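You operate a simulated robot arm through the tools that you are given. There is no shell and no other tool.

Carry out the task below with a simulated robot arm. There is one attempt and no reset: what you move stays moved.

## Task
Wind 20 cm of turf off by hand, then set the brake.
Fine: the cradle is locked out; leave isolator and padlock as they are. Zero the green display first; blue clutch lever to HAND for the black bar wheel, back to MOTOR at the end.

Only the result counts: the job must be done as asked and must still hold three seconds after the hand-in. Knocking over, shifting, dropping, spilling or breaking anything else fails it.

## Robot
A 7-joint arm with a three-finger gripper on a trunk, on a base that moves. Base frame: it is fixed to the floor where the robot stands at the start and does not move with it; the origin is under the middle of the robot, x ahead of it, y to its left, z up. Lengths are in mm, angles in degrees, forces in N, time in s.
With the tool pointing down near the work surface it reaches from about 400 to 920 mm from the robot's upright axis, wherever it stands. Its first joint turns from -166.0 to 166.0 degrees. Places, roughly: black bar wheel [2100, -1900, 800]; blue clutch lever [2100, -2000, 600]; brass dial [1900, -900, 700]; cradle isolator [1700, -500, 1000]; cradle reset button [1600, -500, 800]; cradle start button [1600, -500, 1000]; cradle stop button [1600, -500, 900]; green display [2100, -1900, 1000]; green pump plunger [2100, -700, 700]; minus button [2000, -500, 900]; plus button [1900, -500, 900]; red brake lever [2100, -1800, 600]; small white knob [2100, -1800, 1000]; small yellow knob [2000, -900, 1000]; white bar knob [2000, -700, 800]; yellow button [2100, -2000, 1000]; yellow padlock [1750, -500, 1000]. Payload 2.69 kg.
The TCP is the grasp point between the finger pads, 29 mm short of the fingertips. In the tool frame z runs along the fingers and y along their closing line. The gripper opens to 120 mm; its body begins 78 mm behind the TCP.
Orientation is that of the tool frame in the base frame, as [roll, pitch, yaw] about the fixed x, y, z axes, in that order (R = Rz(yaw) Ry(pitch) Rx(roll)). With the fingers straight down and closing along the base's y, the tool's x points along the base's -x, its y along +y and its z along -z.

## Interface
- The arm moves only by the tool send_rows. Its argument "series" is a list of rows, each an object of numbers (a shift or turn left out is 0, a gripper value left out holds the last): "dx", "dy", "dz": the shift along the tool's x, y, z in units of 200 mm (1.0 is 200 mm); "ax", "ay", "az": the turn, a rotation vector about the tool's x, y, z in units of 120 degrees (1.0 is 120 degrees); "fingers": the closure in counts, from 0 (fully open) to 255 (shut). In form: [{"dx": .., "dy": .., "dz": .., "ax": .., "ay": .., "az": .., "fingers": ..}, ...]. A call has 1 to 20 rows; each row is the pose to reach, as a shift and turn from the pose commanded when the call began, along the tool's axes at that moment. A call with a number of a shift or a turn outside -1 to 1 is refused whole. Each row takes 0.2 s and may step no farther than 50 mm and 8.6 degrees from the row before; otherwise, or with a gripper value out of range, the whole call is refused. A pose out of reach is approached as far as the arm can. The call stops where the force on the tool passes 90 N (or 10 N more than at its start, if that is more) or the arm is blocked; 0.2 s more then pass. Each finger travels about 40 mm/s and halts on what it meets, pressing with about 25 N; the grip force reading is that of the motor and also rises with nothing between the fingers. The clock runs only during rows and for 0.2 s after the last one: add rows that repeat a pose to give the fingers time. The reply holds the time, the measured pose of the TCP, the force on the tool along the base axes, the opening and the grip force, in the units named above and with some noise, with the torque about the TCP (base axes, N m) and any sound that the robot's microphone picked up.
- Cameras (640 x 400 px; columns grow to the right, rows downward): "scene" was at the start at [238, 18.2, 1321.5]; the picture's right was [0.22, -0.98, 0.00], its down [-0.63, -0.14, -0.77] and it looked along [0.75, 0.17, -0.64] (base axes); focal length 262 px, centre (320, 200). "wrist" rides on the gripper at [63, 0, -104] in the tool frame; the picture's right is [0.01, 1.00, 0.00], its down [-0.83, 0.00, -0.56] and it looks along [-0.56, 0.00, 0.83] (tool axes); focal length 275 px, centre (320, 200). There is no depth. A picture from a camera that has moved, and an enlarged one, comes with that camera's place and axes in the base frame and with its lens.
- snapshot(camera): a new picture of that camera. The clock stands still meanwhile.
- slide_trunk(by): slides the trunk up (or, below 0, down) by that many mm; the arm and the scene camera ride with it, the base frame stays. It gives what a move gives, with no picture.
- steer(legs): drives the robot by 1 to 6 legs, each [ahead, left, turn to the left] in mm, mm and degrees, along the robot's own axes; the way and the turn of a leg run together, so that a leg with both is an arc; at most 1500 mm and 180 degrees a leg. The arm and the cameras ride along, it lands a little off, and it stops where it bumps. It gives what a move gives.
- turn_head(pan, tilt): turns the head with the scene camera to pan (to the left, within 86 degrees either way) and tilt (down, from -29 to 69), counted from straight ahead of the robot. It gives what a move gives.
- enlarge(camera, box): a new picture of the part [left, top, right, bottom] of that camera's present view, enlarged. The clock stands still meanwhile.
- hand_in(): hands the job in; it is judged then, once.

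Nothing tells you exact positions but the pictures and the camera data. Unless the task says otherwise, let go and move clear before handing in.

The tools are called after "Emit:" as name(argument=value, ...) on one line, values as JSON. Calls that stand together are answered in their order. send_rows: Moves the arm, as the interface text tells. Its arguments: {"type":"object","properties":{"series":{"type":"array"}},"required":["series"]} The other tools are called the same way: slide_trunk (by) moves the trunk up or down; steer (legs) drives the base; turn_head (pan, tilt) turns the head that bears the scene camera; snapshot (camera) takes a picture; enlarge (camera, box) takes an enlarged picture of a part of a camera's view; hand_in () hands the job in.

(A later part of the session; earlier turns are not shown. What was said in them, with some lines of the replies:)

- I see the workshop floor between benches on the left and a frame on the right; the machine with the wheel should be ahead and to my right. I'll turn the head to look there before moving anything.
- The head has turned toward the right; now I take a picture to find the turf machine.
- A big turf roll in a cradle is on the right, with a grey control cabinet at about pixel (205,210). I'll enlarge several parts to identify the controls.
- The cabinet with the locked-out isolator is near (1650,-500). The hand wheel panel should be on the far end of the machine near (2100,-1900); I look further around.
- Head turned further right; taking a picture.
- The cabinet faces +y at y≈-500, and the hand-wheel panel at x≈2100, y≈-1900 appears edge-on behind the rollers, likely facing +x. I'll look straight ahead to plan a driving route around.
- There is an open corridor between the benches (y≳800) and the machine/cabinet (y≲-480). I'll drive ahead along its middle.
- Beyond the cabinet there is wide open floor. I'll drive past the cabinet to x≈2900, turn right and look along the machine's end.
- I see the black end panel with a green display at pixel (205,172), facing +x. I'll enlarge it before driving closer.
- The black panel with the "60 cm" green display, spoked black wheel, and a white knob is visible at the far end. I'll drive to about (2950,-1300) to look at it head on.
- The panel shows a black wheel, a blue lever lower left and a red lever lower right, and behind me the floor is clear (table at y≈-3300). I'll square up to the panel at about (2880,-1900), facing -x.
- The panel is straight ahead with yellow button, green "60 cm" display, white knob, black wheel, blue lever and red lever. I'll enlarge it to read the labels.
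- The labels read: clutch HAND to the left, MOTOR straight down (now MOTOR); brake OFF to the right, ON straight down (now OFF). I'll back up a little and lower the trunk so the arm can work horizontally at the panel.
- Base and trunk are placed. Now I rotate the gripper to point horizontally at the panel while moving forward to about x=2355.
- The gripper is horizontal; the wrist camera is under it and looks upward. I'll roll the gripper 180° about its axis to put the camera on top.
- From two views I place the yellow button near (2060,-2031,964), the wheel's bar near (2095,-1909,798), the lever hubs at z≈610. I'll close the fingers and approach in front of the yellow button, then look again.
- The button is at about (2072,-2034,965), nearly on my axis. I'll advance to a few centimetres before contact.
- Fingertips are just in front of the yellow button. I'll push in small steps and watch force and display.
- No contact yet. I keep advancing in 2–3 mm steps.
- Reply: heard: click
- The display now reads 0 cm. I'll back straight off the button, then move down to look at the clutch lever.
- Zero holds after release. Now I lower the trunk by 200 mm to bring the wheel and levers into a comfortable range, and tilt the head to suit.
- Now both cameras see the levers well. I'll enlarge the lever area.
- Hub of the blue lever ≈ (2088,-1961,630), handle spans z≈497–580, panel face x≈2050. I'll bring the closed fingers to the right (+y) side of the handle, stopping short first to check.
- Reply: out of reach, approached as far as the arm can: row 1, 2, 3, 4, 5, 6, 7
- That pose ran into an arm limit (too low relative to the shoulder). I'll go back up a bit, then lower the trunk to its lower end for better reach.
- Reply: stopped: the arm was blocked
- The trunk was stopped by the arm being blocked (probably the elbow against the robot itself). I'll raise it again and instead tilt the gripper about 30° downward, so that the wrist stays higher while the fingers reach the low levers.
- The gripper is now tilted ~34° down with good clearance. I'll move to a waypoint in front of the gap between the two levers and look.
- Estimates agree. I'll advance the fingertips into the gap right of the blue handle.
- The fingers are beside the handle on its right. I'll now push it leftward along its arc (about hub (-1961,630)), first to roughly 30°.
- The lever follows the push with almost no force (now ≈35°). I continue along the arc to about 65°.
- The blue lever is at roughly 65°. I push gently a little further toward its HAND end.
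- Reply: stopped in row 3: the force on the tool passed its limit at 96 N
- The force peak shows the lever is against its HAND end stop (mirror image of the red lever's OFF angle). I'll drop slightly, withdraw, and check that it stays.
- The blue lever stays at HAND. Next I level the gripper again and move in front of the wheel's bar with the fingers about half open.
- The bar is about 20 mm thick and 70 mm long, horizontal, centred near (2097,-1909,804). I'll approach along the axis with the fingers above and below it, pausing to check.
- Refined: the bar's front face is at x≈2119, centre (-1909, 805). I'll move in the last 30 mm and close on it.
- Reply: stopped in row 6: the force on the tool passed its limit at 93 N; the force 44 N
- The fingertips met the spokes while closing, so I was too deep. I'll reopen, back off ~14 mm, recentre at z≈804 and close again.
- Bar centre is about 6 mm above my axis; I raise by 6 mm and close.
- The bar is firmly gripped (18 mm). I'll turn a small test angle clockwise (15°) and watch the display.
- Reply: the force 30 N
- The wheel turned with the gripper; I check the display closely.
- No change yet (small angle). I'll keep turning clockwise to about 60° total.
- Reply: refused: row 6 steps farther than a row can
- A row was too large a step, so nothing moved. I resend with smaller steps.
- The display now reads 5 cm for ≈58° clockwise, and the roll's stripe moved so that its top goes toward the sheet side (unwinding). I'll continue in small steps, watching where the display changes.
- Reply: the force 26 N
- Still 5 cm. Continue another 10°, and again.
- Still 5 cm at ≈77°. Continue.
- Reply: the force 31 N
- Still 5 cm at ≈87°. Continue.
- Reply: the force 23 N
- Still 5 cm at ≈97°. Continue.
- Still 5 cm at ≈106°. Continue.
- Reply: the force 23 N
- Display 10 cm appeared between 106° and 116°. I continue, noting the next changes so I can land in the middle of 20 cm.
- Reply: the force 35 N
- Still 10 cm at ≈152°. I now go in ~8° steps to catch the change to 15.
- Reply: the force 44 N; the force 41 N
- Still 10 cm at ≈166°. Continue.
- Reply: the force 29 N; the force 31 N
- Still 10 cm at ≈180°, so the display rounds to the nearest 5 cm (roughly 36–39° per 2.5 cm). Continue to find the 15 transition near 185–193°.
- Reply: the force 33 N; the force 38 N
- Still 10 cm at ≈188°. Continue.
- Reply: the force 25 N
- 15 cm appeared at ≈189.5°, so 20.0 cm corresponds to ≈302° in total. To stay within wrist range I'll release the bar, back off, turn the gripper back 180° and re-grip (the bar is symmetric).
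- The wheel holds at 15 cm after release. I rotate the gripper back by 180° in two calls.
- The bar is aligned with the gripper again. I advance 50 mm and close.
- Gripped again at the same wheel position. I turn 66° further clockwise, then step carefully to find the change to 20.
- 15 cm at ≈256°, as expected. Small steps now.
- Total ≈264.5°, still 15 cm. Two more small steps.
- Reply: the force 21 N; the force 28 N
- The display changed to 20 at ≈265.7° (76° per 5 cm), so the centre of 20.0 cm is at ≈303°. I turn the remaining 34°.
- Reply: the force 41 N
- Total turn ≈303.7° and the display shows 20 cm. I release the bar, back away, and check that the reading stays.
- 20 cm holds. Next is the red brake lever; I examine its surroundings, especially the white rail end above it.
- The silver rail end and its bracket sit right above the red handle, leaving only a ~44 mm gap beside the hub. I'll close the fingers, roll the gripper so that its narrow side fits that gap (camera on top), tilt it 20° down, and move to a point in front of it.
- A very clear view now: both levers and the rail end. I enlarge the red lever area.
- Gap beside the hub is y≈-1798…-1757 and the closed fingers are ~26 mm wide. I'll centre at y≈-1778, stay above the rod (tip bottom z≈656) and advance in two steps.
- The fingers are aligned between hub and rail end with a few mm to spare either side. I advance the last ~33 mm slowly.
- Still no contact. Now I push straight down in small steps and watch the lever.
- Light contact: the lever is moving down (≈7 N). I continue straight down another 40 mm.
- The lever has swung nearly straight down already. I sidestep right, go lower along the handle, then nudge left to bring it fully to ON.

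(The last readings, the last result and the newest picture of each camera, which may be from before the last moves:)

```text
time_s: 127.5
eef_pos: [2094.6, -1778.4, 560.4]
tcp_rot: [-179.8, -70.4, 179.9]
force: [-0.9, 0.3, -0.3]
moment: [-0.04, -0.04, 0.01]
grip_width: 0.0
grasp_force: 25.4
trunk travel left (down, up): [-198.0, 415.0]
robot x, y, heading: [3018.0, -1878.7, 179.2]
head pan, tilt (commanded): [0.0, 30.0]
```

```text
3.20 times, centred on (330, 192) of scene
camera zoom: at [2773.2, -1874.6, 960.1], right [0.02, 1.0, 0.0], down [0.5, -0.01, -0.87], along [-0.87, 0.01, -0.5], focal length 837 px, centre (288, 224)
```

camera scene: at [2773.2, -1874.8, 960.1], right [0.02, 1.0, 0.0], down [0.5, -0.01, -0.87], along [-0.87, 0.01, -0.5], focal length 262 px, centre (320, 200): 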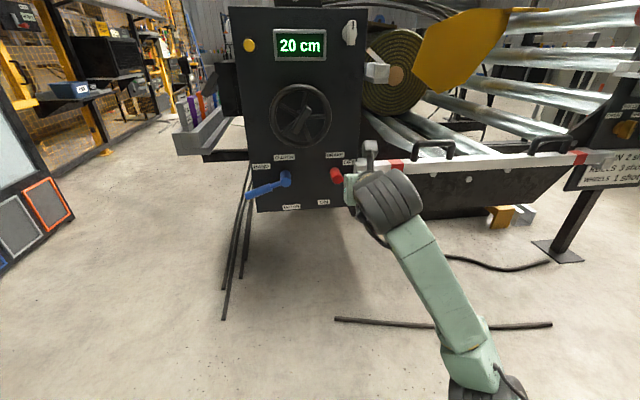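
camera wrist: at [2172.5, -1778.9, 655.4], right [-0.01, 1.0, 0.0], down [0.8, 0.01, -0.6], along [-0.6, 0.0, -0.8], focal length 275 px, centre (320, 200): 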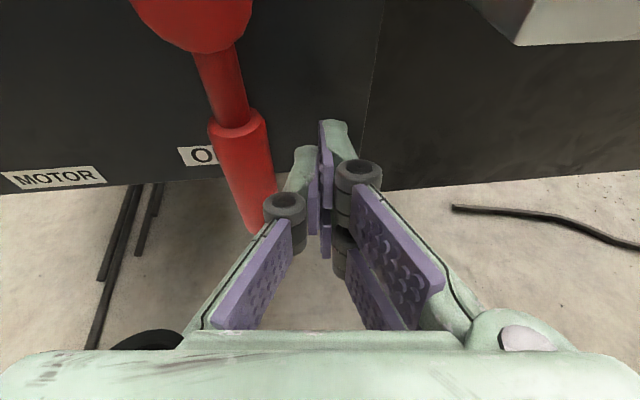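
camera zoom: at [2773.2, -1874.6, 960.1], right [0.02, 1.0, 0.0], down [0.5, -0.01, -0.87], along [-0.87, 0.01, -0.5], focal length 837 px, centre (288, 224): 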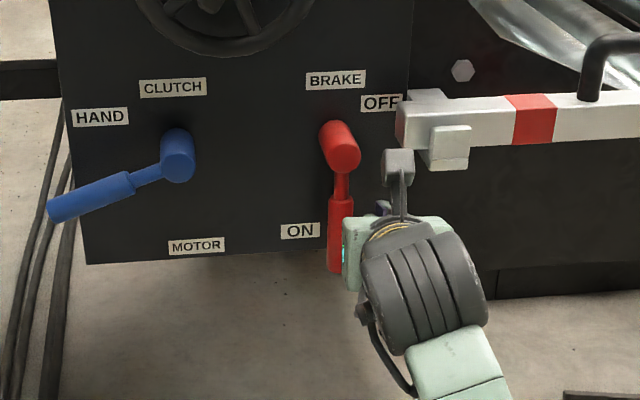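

The red lever looks vertical, near ON. I nudge it left in small steps to make sure it sits against its end.

Emit:
send_rows(series=[{"dy": -0.015}, {"dy": -0.03}, {"dy": -0.045}, {"dy": -0.05}])

Emit:
enlarge(camera="scene", box=[230, 130, 430, 255])

Emit:
snapshot(camera="wrist")

```text
time_s: 128.5
eef_pos: [2094.1, -1788.0, 560.4]
tcp_rot: [-179.7, -70.2, -180.0]
force: [-0.1, -0.7, -0.1]
moment: [0.01, 0.01, -0.02]
grip_width: 0.0
grasp_force: 24.8
trunk travel left (down, up): [-198.0, 415.0]
robot x, y, heading: [3020.8, -1876.4, 179.1]
head pan, tilt (commanded): [0.0, 30.0]
```

```text
3.20 times, centred on (330, 192) of scene
camera zoom: at [2773.2, -1874.7, 960.1], right [0.02, 1.0, 0.0], down [0.5, -0.01, -0.87], along [-0.87, 0.01, -0.5], focal length 837 px, centre (288, 224)
```

zoom: 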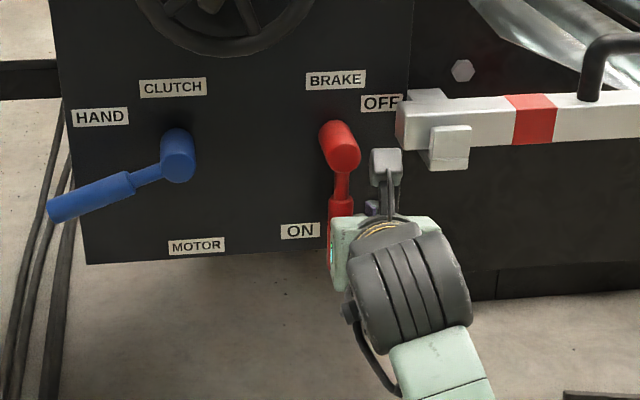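

```text
taken
camera wrist: at [2172.1, -1788.6, 655.5], right [-0.01, 1.0, 0.0], down [0.8, 0.01, -0.6], along [-0.6, 0.0, -0.8], focal length 275 px, centre (320, 200)
```

wrist: 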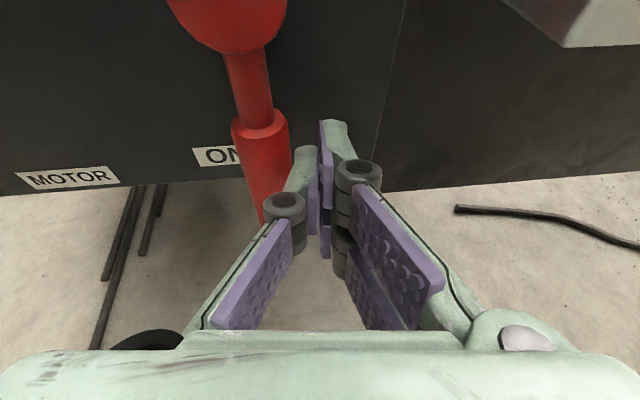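

Still no contact force, with the lever already vertical. I nudge a few more millimetres left to feel for the stop.

Emit:
send_rows(series=[{"dy": -0.01}, {"dy": -0.02}, {"dy": -0.03}, {"dy": -0.03}])

Emit:
snapshot(camera="wrist")

```text
time_s: 129.5
eef_pos: [2095.6, -1790.6, 560.2]
tcp_rot: [-179.6, -70.3, 179.7]
force: [-1.0, 12.7, 1.1]
moment: [0.0, 0.0, -0.19]
grip_width: 0.0
grasp_force: 24.7
trunk travel left (down, up): [-198.0, 415.0]
robot x, y, heading: [3016.1, -1879.6, 179.1]
head pan, tilt (commanded): [0.0, 30.0]
```

```text
taken
camera wrist: at [2172.3, -1791.0, 654.9], right [0.0, 1.0, 0.0], down [0.8, 0.0, -0.6], along [-0.6, 0.0, -0.8], focal length 275 px, centre (320, 200)
```

wrist: 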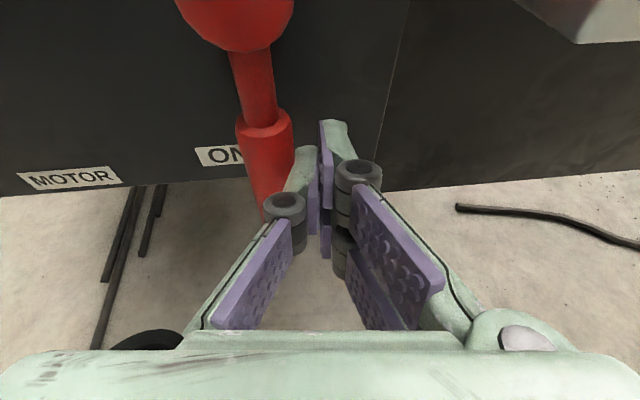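

There is a firm stop (≈13 N over 3 mm), so the brake is at ON. I release it sideways, withdraw, and verify lever and display.

Emit:
send_rows(series=[{"dy": 0.05}, {"dy": 0.06, "dz": -0.15}, {"dy": 0.06, "dz": -0.35}, {"dy": 0.06, "dz": -0.55}, {"dy": 0.06, "dz": -0.75}])

Emit:
snapshot(camera="wrist")

Emit:
snapshot(camera="scene")

```text
time_s: 130.7
eef_pos: [2236.4, -1782.4, 612.0]
tcp_rot: [-180.0, -70.4, -179.8]
force: [-0.9, 0.0, -0.6]
moment: [0.0, -0.01, 0.01]
grip_width: 0.0
grasp_force: 24.7
trunk travel left (down, up): [-198.0, 415.0]
robot x, y, heading: [3019.2, -1877.8, 179.2]
head pan, tilt (commanded): [0.0, 30.0]
```

```text
taken
camera wrist: at [2313.7, -1782.5, 706.8], right [-0.01, 1.0, 0.0], down [0.8, 0.01, -0.59], along [-0.59, 0.0, -0.8], focal length 275 px, centre (320, 200)
```

wrist: 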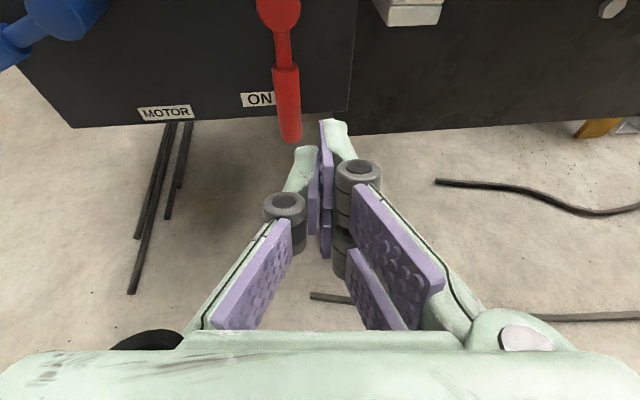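

```text
taken
camera scene: at [2773.1, -1874.7, 960.0], right [0.02, 1.0, 0.0], down [0.5, -0.01, -0.87], along [-0.87, 0.01, -0.5], focal length 262 px, centre (320, 200)
```

scene: 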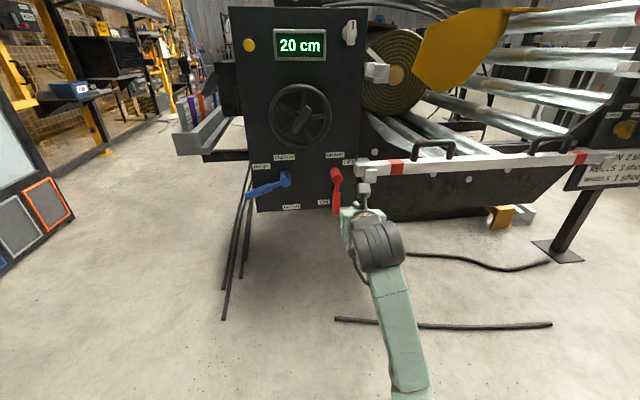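

Brake at ON, display still 20 cm. Now I move over to the blue lever: up and to the left, in front of a point above its handle.

Emit:
send_rows(series=[{"dx": 0.13, "dy": -0.1, "dz": -0.055}, {"dx": 0.26, "dy": -0.25, "dz": -0.11}, {"dx": 0.36, "dy": -0.43, "dz": -0.147}, {"dx": 0.408, "dy": -0.63, "dz": -0.166}, {"dx": 0.408, "dy": -0.82, "dz": -0.166}, {"dx": 0.408, "dy": -0.975, "dz": -0.166}])

Emit:
send_rows(series=[{"dy": -0.11}, {"dy": -0.22}, {"dy": -0.22}])

Emit:
snapshot(camera="wrist")

Emit:
snapshot(camera="scene")

```text
time_s: 132.1
eef_pos: [2243.1, -1979.7, 702.0]
tcp_rot: [-179.6, -70.4, 179.9]
force: [-0.5, -0.7, -0.1]
moment: [0.01, 0.02, -0.01]
grip_width: 0.0
grasp_force: 24.8
trunk travel left (down, up): [-198.0, 415.0]
robot x, y, heading: [3021.6, -1876.9, 178.9]
head pan, tilt (commanded): [0.0, 30.0]
```

```text
time_s: 132.9
eef_pos: [2241.4, -2020.7, 699.5]
tcp_rot: [-179.9, -70.3, -179.7]
force: [0.3, -0.9, 0.6]
moment: [0.01, -0.02, 0.01]
grip_width: 0.0
grasp_force: 24.9
trunk travel left (down, up): [-198.0, 415.0]
robot x, y, heading: [3017.8, -1877.0, 179.5]
head pan, tilt (commanded): [0.0, 30.0]
```

```text
taken
camera wrist: at [2319.2, -2021.9, 795.0], right [-0.01, 1.0, 0.0], down [0.8, 0.01, -0.6], along [-0.6, 0.0, -0.8], focal length 275 px, centre (320, 200)
```

wrist: 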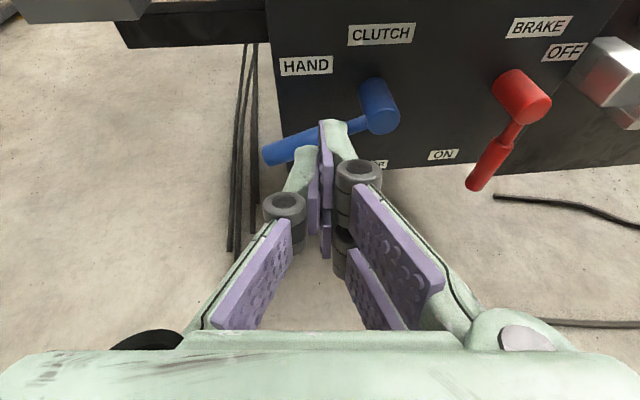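

```text
taken
camera scene: at [2773.2, -1874.6, 960.1], right [0.02, 1.0, 0.0], down [0.5, -0.01, -0.87], along [-0.87, 0.01, -0.5], focal length 262 px, centre (320, 200)
```

scene: 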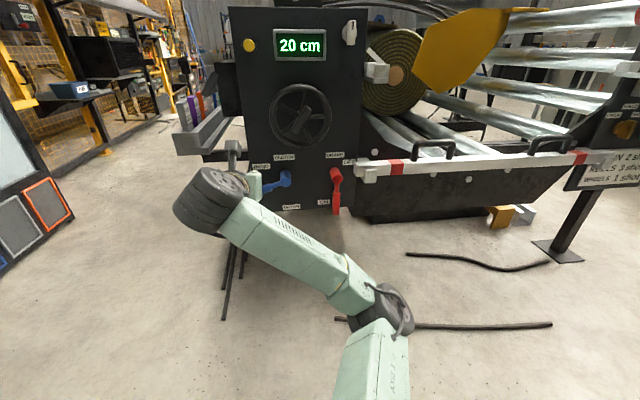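

Aligned above the blue handle. I advance toward the panel above the lever.

Emit:
send_rows(series=[{"dx": 0.055, "dz": 0.18}, {"dx": 0.11, "dz": 0.36}, {"dx": 0.165, "dz": 0.53}, {"dx": 0.2217, "dz": 0.65}, {"dx": 0.2217, "dz": 0.696}])

Emit:
snapshot(camera="wrist")

Emit:
enlarge(camera="scene", box=[200, 130, 400, 255])

```text
time_s: 134.1
eef_pos: [2094.4, -2023.8, 695.2]
tcp_rot: [-179.8, -70.4, -179.9]
force: [-0.1, -0.4, -0.4]
moment: [0.01, -0.02, 0.01]
grip_width: 0.0
grasp_force: 24.9
trunk travel left (down, up): [-198.0, 415.0]
robot x, y, heading: [3019.3, -1879.7, 179.2]
head pan, tilt (commanded): [0.0, 30.0]
```

```text
taken
camera wrist: at [2171.7, -2023.1, 789.0], right [-0.01, 1.0, 0.0], down [0.8, 0.01, -0.6], along [-0.6, 0.0, -0.8], focal length 275 px, centre (320, 200)
```

wrist: 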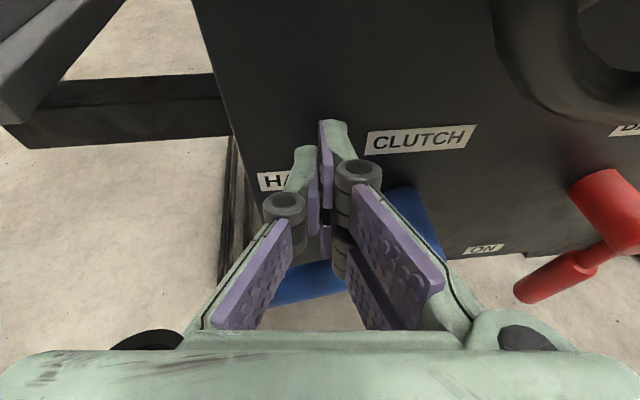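

```text
3.20 times, centred on (300, 192) of scene
camera zoom: at [2773.2, -1874.6, 960.1], right [0.02, 1.0, 0.0], down [0.5, -0.01, -0.87], along [-0.87, 0.01, -0.5], focal length 837 px, centre (384, 224)
```

zoom: 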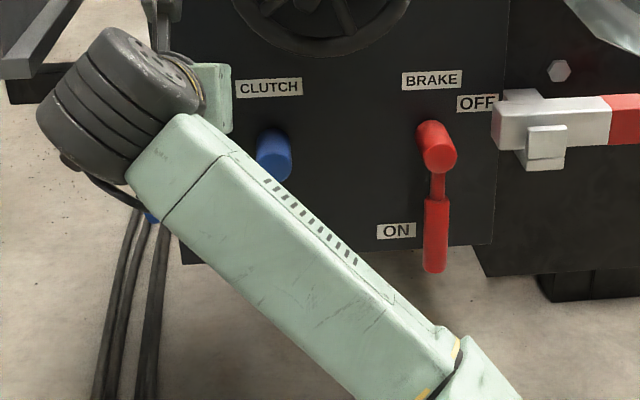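

In position above the handle with the red lever clearly vertical at ON. I push straight down in small steps.

Emit:
send_rows(series=[{"dx": -0.06, "dz": 0.0214}, {"dx": -0.12, "dz": 0.0428}, {"dx": -0.18, "dz": 0.0642}, {"dx": -0.23, "dz": 0.082}, {"dx": -0.28, "dz": 0.1}])

Emit:
snapshot(camera="wrist")

Emit:
enlarge(camera="scene", box=[200, 130, 400, 255])

```text
time_s: 135.3
eef_pos: [2094.6, -2020.7, 635.4]
tcp_rot: [-179.8, -70.4, 180.0]
force: [-1.5, -0.3, 4.3]
moment: [0.03, 0.01, 0.02]
grip_width: 0.2
grasp_force: 25.2
trunk travel left (down, up): [-198.0, 415.0]
robot x, y, heading: [3018.2, -1882.9, 179.2]
head pan, tilt (commanded): [0.0, 30.0]
```

```text
taken
camera wrist: at [2172.3, -2022.0, 729.7], right [-0.01, 1.0, 0.0], down [0.8, 0.01, -0.6], along [-0.6, 0.0, -0.8], focal length 275 px, centre (320, 200)
```

wrist: 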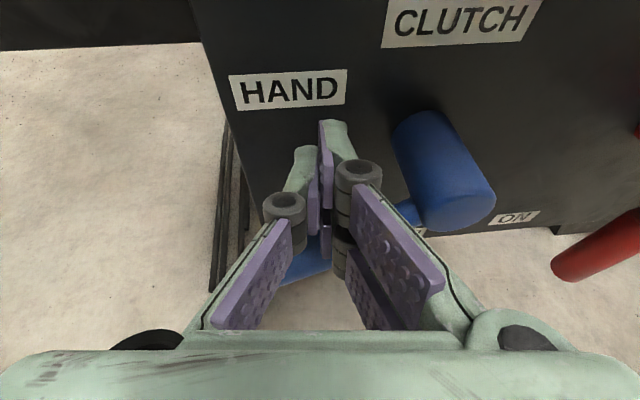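

```text
3.20 times, centred on (300, 192) of scene
camera zoom: at [2773.4, -1874.7, 960.2], right [0.02, 1.0, 0.0], down [0.5, -0.01, -0.87], along [-0.87, 0.01, -0.5], focal length 837 px, centre (384, 224)
```

zoom: 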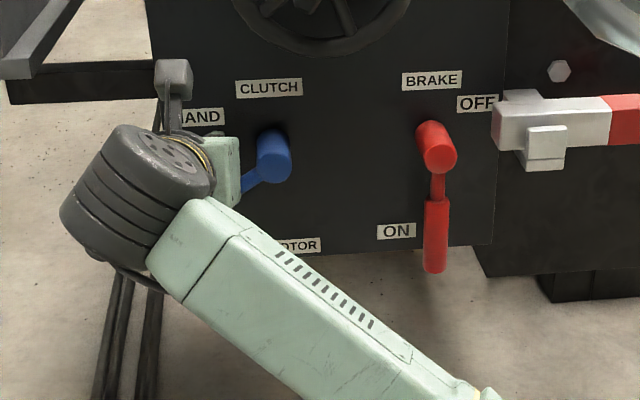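

Contact (≈4 N) and the lever is moving. I continue down another 45 mm.

Emit:
send_rows(series=[{"dx": -0.05, "dz": 0.0178}, {"dx": -0.1, "dz": 0.0357}, {"dx": -0.15, "dz": 0.0535}, {"dx": -0.212, "dz": 0.0756}])

Emit:
snapshot(camera="wrist")

Emit:
enlarge(camera="scene", box=[200, 130, 400, 255])

```text
time_s: 136.3
eef_pos: [2095.1, -2021.2, 589.8]
tcp_rot: [-179.8, -70.3, 180.0]
force: [-0.1, 0.9, 0.4]
moment: [-0.02, 0.01, -0.01]
grip_width: 0.0
grasp_force: 24.6
trunk travel left (down, up): [-198.0, 415.0]
robot x, y, heading: [3017.9, -1880.2, 179.3]
head pan, tilt (commanded): [0.0, 30.0]
```

```text
taken
camera wrist: at [2172.5, -2021.6, 684.0], right [-0.01, 1.0, 0.0], down [0.8, 0.01, -0.6], along [-0.6, 0.0, -0.8], focal length 275 px, centre (320, 200)
```

wrist: 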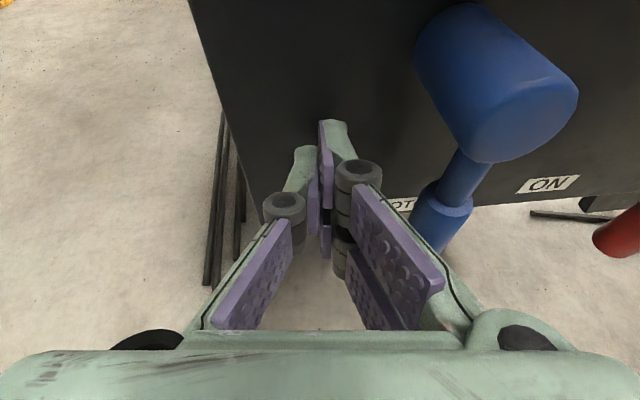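

```text
3.20 times, centred on (300, 192) of scene
camera zoom: at [2773.2, -1874.6, 960.1], right [0.02, 1.0, 0.0], down [0.5, -0.01, -0.87], along [-0.87, 0.01, -0.5], focal length 837 px, centre (384, 224)
```

zoom: 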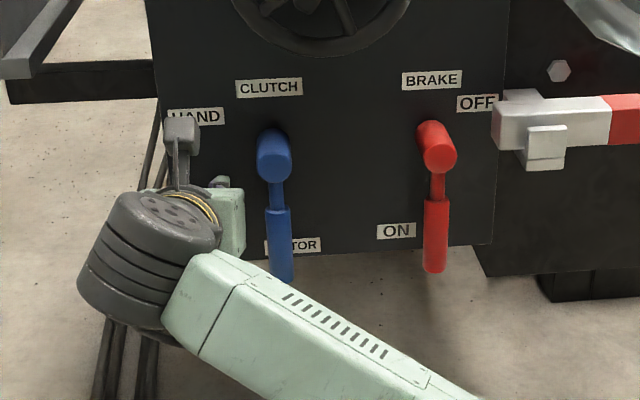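

The blue lever swung to vertical (MOTOR). I nudge it gently from the left to be sure it sits against its stop.

Emit:
send_rows(series=[{"dx": -0.07, "dz": 0.025}, {"dx": -0.1413, "dz": 0.0504}, {"dx": -0.1413, "dy": 0.08, "dz": 0.0504}, {"dx": -0.1413, "dy": 0.14, "dz": 0.0504}, {"dx": -0.1413, "dy": 0.155, "dz": 0.0504}, {"dx": -0.1413, "dy": 0.165, "dz": 0.0504}])

Emit:
snapshot(camera="wrist")

```text
time_s: 137.7
eef_pos: [2094.2, -1989.8, 558.8]
tcp_rot: [-179.7, -70.3, -179.9]
force: [-1.3, -7.1, -0.7]
moment: [0.08, 0.0, 0.02]
grip_width: 0.0
grasp_force: 25.1
trunk travel left (down, up): [-198.0, 415.0]
robot x, y, heading: [3021.3, -1881.6, 179.2]
head pan, tilt (commanded): [0.0, 30.0]
```

```text
taken
camera wrist: at [2172.2, -1990.2, 653.5], right [-0.01, 1.0, 0.0], down [0.8, 0.01, -0.6], along [-0.6, 0.0, -0.8], focal length 275 px, centre (320, 200)
```

wrist: 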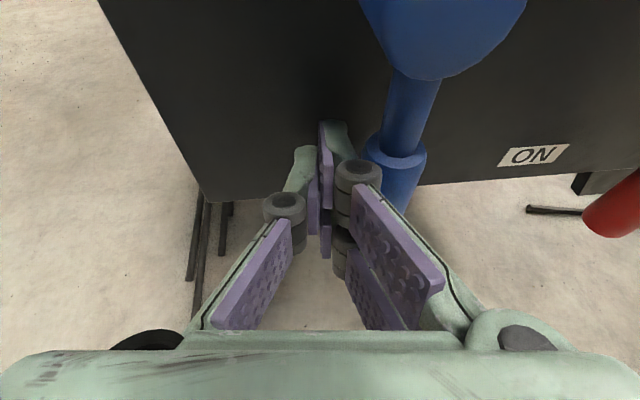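

Contact at about 7 N where the vertical lever should be. A touch more to confirm the stop.

Emit:
send_rows(series=[{"dy": 0.01}, {"dy": 0.02}, {"dy": 0.02}])

```text
time_s: 138.5
eef_pos: [2095.7, -1989.4, 559.3]
tcp_rot: [-180.0, -70.3, -179.4]
force: [-4.4, -26.9, -3.9]
moment: [0.34, -0.04, 0.01]
grip_width: 0.1
grasp_force: 25.2
trunk travel left (down, up): [-198.0, 415.0]
robot x, y, heading: [3023.3, -1879.5, 179.1]
head pan, tilt (commanded): [0.0, 30.0]
```

The lever is firmly against its MOTOR stop. I move off to the left and withdraw, then check everything.

Emit:
send_rows(series=[{"dy": -0.06}, {"dy": -0.12, "dz": -0.05}, {"dy": -0.12, "dz": -0.25}, {"dy": -0.12, "dz": -0.45}, {"dy": -0.12, "dz": -0.65}, {"dy": -0.12, "dz": -0.85}, {"dy": -0.12, "dz": -1.0}])

Emit:
snapshot(camera="scene")

Emit:
snapshot(camera="wrist")

Emit:
enlarge(camera="scene", box=[220, 0, 440, 137])

```text
time_s: 140.1
eef_pos: [2284.7, -2008.1, 625.8]
tcp_rot: [-179.8, -70.4, 180.0]
force: [0.4, -0.1, -0.7]
moment: [-0.04, 0.01, 0.0]
grip_width: 0.0
grasp_force: 24.4
trunk travel left (down, up): [-198.0, 415.0]
robot x, y, heading: [3014.6, -1877.4, 179.3]
head pan, tilt (commanded): [0.0, 30.0]
```

```text
taken
camera scene: at [2773.1, -1874.6, 960.0], right [0.02, 1.0, 0.0], down [0.5, -0.01, -0.87], along [-0.87, 0.01, -0.5], focal length 262 px, centre (320, 200)
```

scene: 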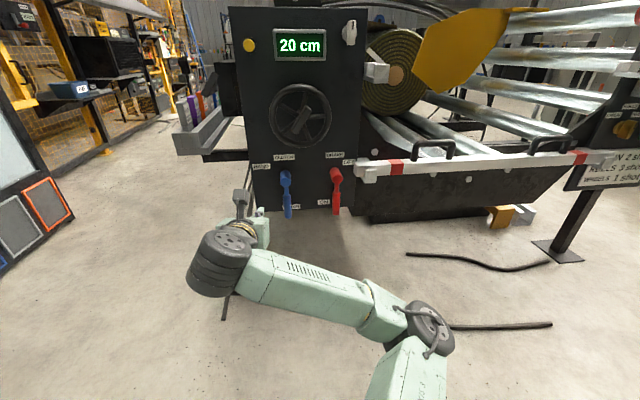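

```text
taken
camera wrist: at [2361.0, -2008.6, 720.6], right [0.0, 1.0, 0.0], down [0.8, 0.01, -0.6], along [-0.6, 0.0, -0.8], focal length 275 px, centre (320, 200)
```

wrist: 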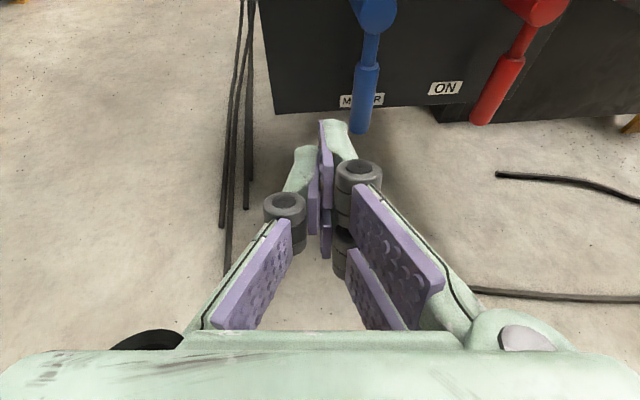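

```text
2.91 times, centred on (330, 68) of scene
camera zoom: at [2773.1, -1874.6, 960.0], right [0.02, 1.0, 0.0], down [0.5, -0.01, -0.87], along [-0.87, 0.01, -0.5], focal length 761 px, centre (291, 582)
```

zoom: 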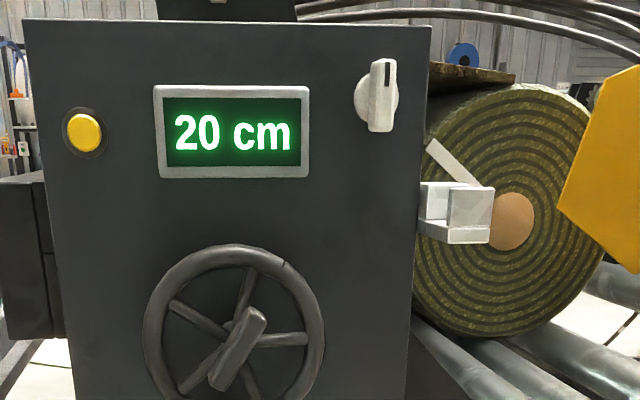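

Display 20 cm, clutch at MOTOR, brake at ON. For certainty about the winding direction I raise the trunk to look at the roll and sheet from above.

Emit:
slide_trunk(by=380)

Emit:
turn_head(pan=-20, tilt=30)

Emit:
snapshot(camera="scene")

Emit:
enlarge(camera="scene", box=[160, 60, 400, 210])

```text
time_s: 143.8
eef_pos: [2283.1, -2009.0, 1005.0]
tcp_rot: [-179.8, -70.4, -179.9]
force: [-0.6, -0.2, 0.8]
moment: [-0.02, 0.0, 0.0]
grip_width: 0.2
grasp_force: 24.9
trunk travel left (down, up): [-578.0, 35.0]
robot x, y, heading: [3022.6, -1875.9, 179.0]
head pan, tilt (commanded): [0.0, 30.0]
```

```text
time_s: 144.6
eef_pos: [2283.5, -2009.6, 1005.2]
tcp_rot: [-179.8, -70.3, 180.0]
force: [0.5, 0.4, -0.1]
moment: [0.03, -0.01, -0.01]
grip_width: 0.0
grasp_force: 24.4
trunk travel left (down, up): [-578.0, 35.0]
robot x, y, heading: [3020.2, -1878.3, 179.0]
head pan, tilt (commanded): [-20.0, 30.0]
```

```text
taken
camera scene: at [2779.1, -1843.9, 1340.1], right [0.36, 0.93, 0.0], down [0.47, -0.18, -0.87], along [-0.81, 0.31, -0.5], focal length 262 px, centre (320, 200)
```

scene: 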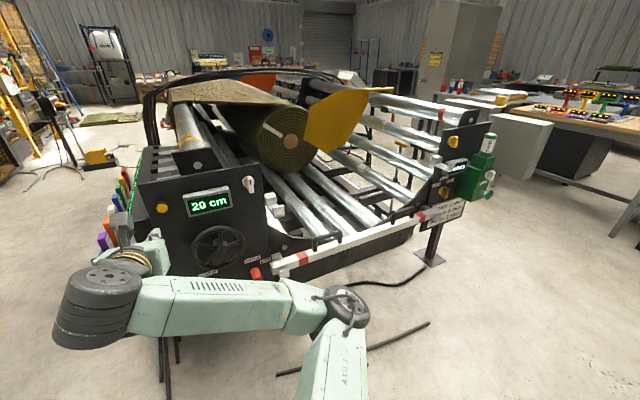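

```text
2.67 times, centred on (280, 135) of scene
camera zoom: at [2779.1, -1843.9, 1340.1], right [0.36, 0.93, 0.0], down [0.47, -0.18, -0.87], along [-0.81, 0.31, -0.5], focal length 697 px, centre (427, 373)
```

zoom: 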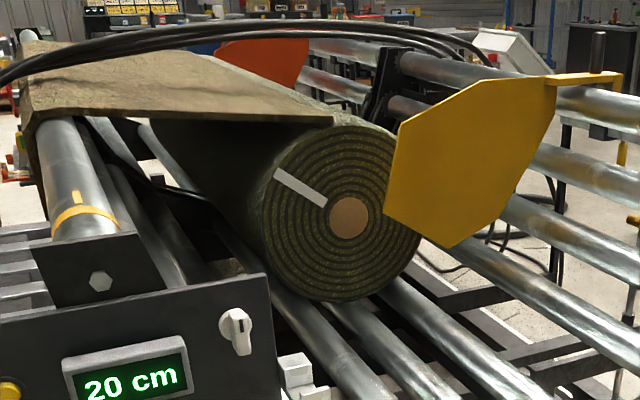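

The sheet leaves the top of the roll leftward over the feed roller, so the stripe's movement confirms turf came off. One last look at the levers before handing in.

Emit:
turn_head(pan=-5, tilt=42)

Emit:
snapshot(camera="scene")

Emit:
snapshot(camera="wrist")

```text
time_s: 145.4
eef_pos: [2284.0, -2008.4, 1005.1]
tcp_rot: [-179.9, -70.3, 180.0]
force: [-0.3, 0.3, 0.1]
moment: [-0.01, 0.03, -0.02]
grip_width: 0.1
grasp_force: 24.9
trunk travel left (down, up): [-578.0, 35.0]
robot x, y, heading: [3021.7, -1877.5, 178.9]
head pan, tilt (commanded): [-5.0, 42.0]
```

```text
taken
camera scene: at [2780.4, -1867.4, 1321.8], right [0.1, 0.99, 0.0], down [0.67, -0.07, -0.74], along [-0.74, 0.08, -0.67], focal length 262 px, centre (320, 200)
```

scene: 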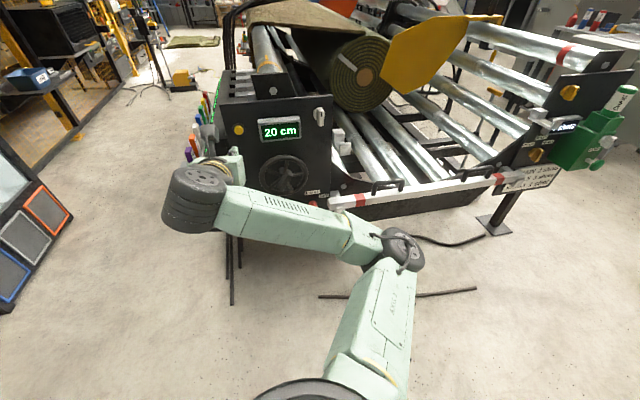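

```text
taken
camera wrist: at [2360.8, -2008.9, 1100.7], right [-0.01, 1.0, 0.0], down [0.8, 0.01, -0.6], along [-0.6, 0.0, -0.8], focal length 275 px, centre (320, 200)
```

wrist: 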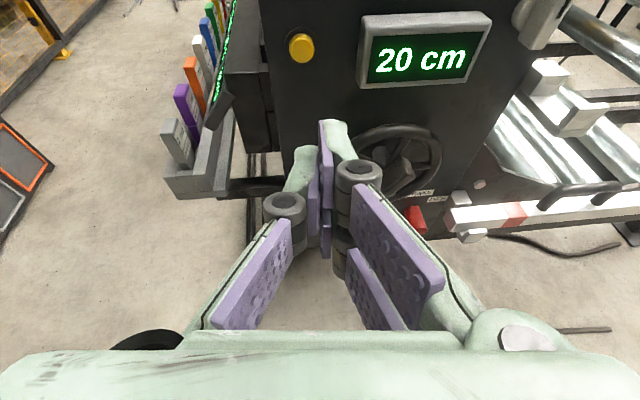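

The display reads 20 cm, the brake is at ON, the clutch is at MOTOR, and nothing else has been disturbed. The arm is clear of the panel, so I hand in.

Emit:
hand_in()

```text
The job is handed in.
```

The job is handed in: about 20 cm of turf is wound off and the brake is set. The hand-in reply gave no verdict.

- **Display:** I zeroed it with the yellow button. It now reads 20 cm. It rounds to the nearest 5 cm, so I stopped the wheel midway through the 20 cm reading.
- **Direction:** The stripe on the roll and the sheet leaving over the feed roller both show turf coming off, not going back on.
- **Brake:** The red lever is at ON, pressed against its stop.
- **Clutch:** The blue lever went to HAND for winding. After the brake was set I returned it to MOTOR, against its stop.
- **Left alone:** I did not touch the cradle isolator or the padlock. The rail end above the brake lever looked unmoved.

The gripper was closed and about 20 cm clear of the panel when I handed in.
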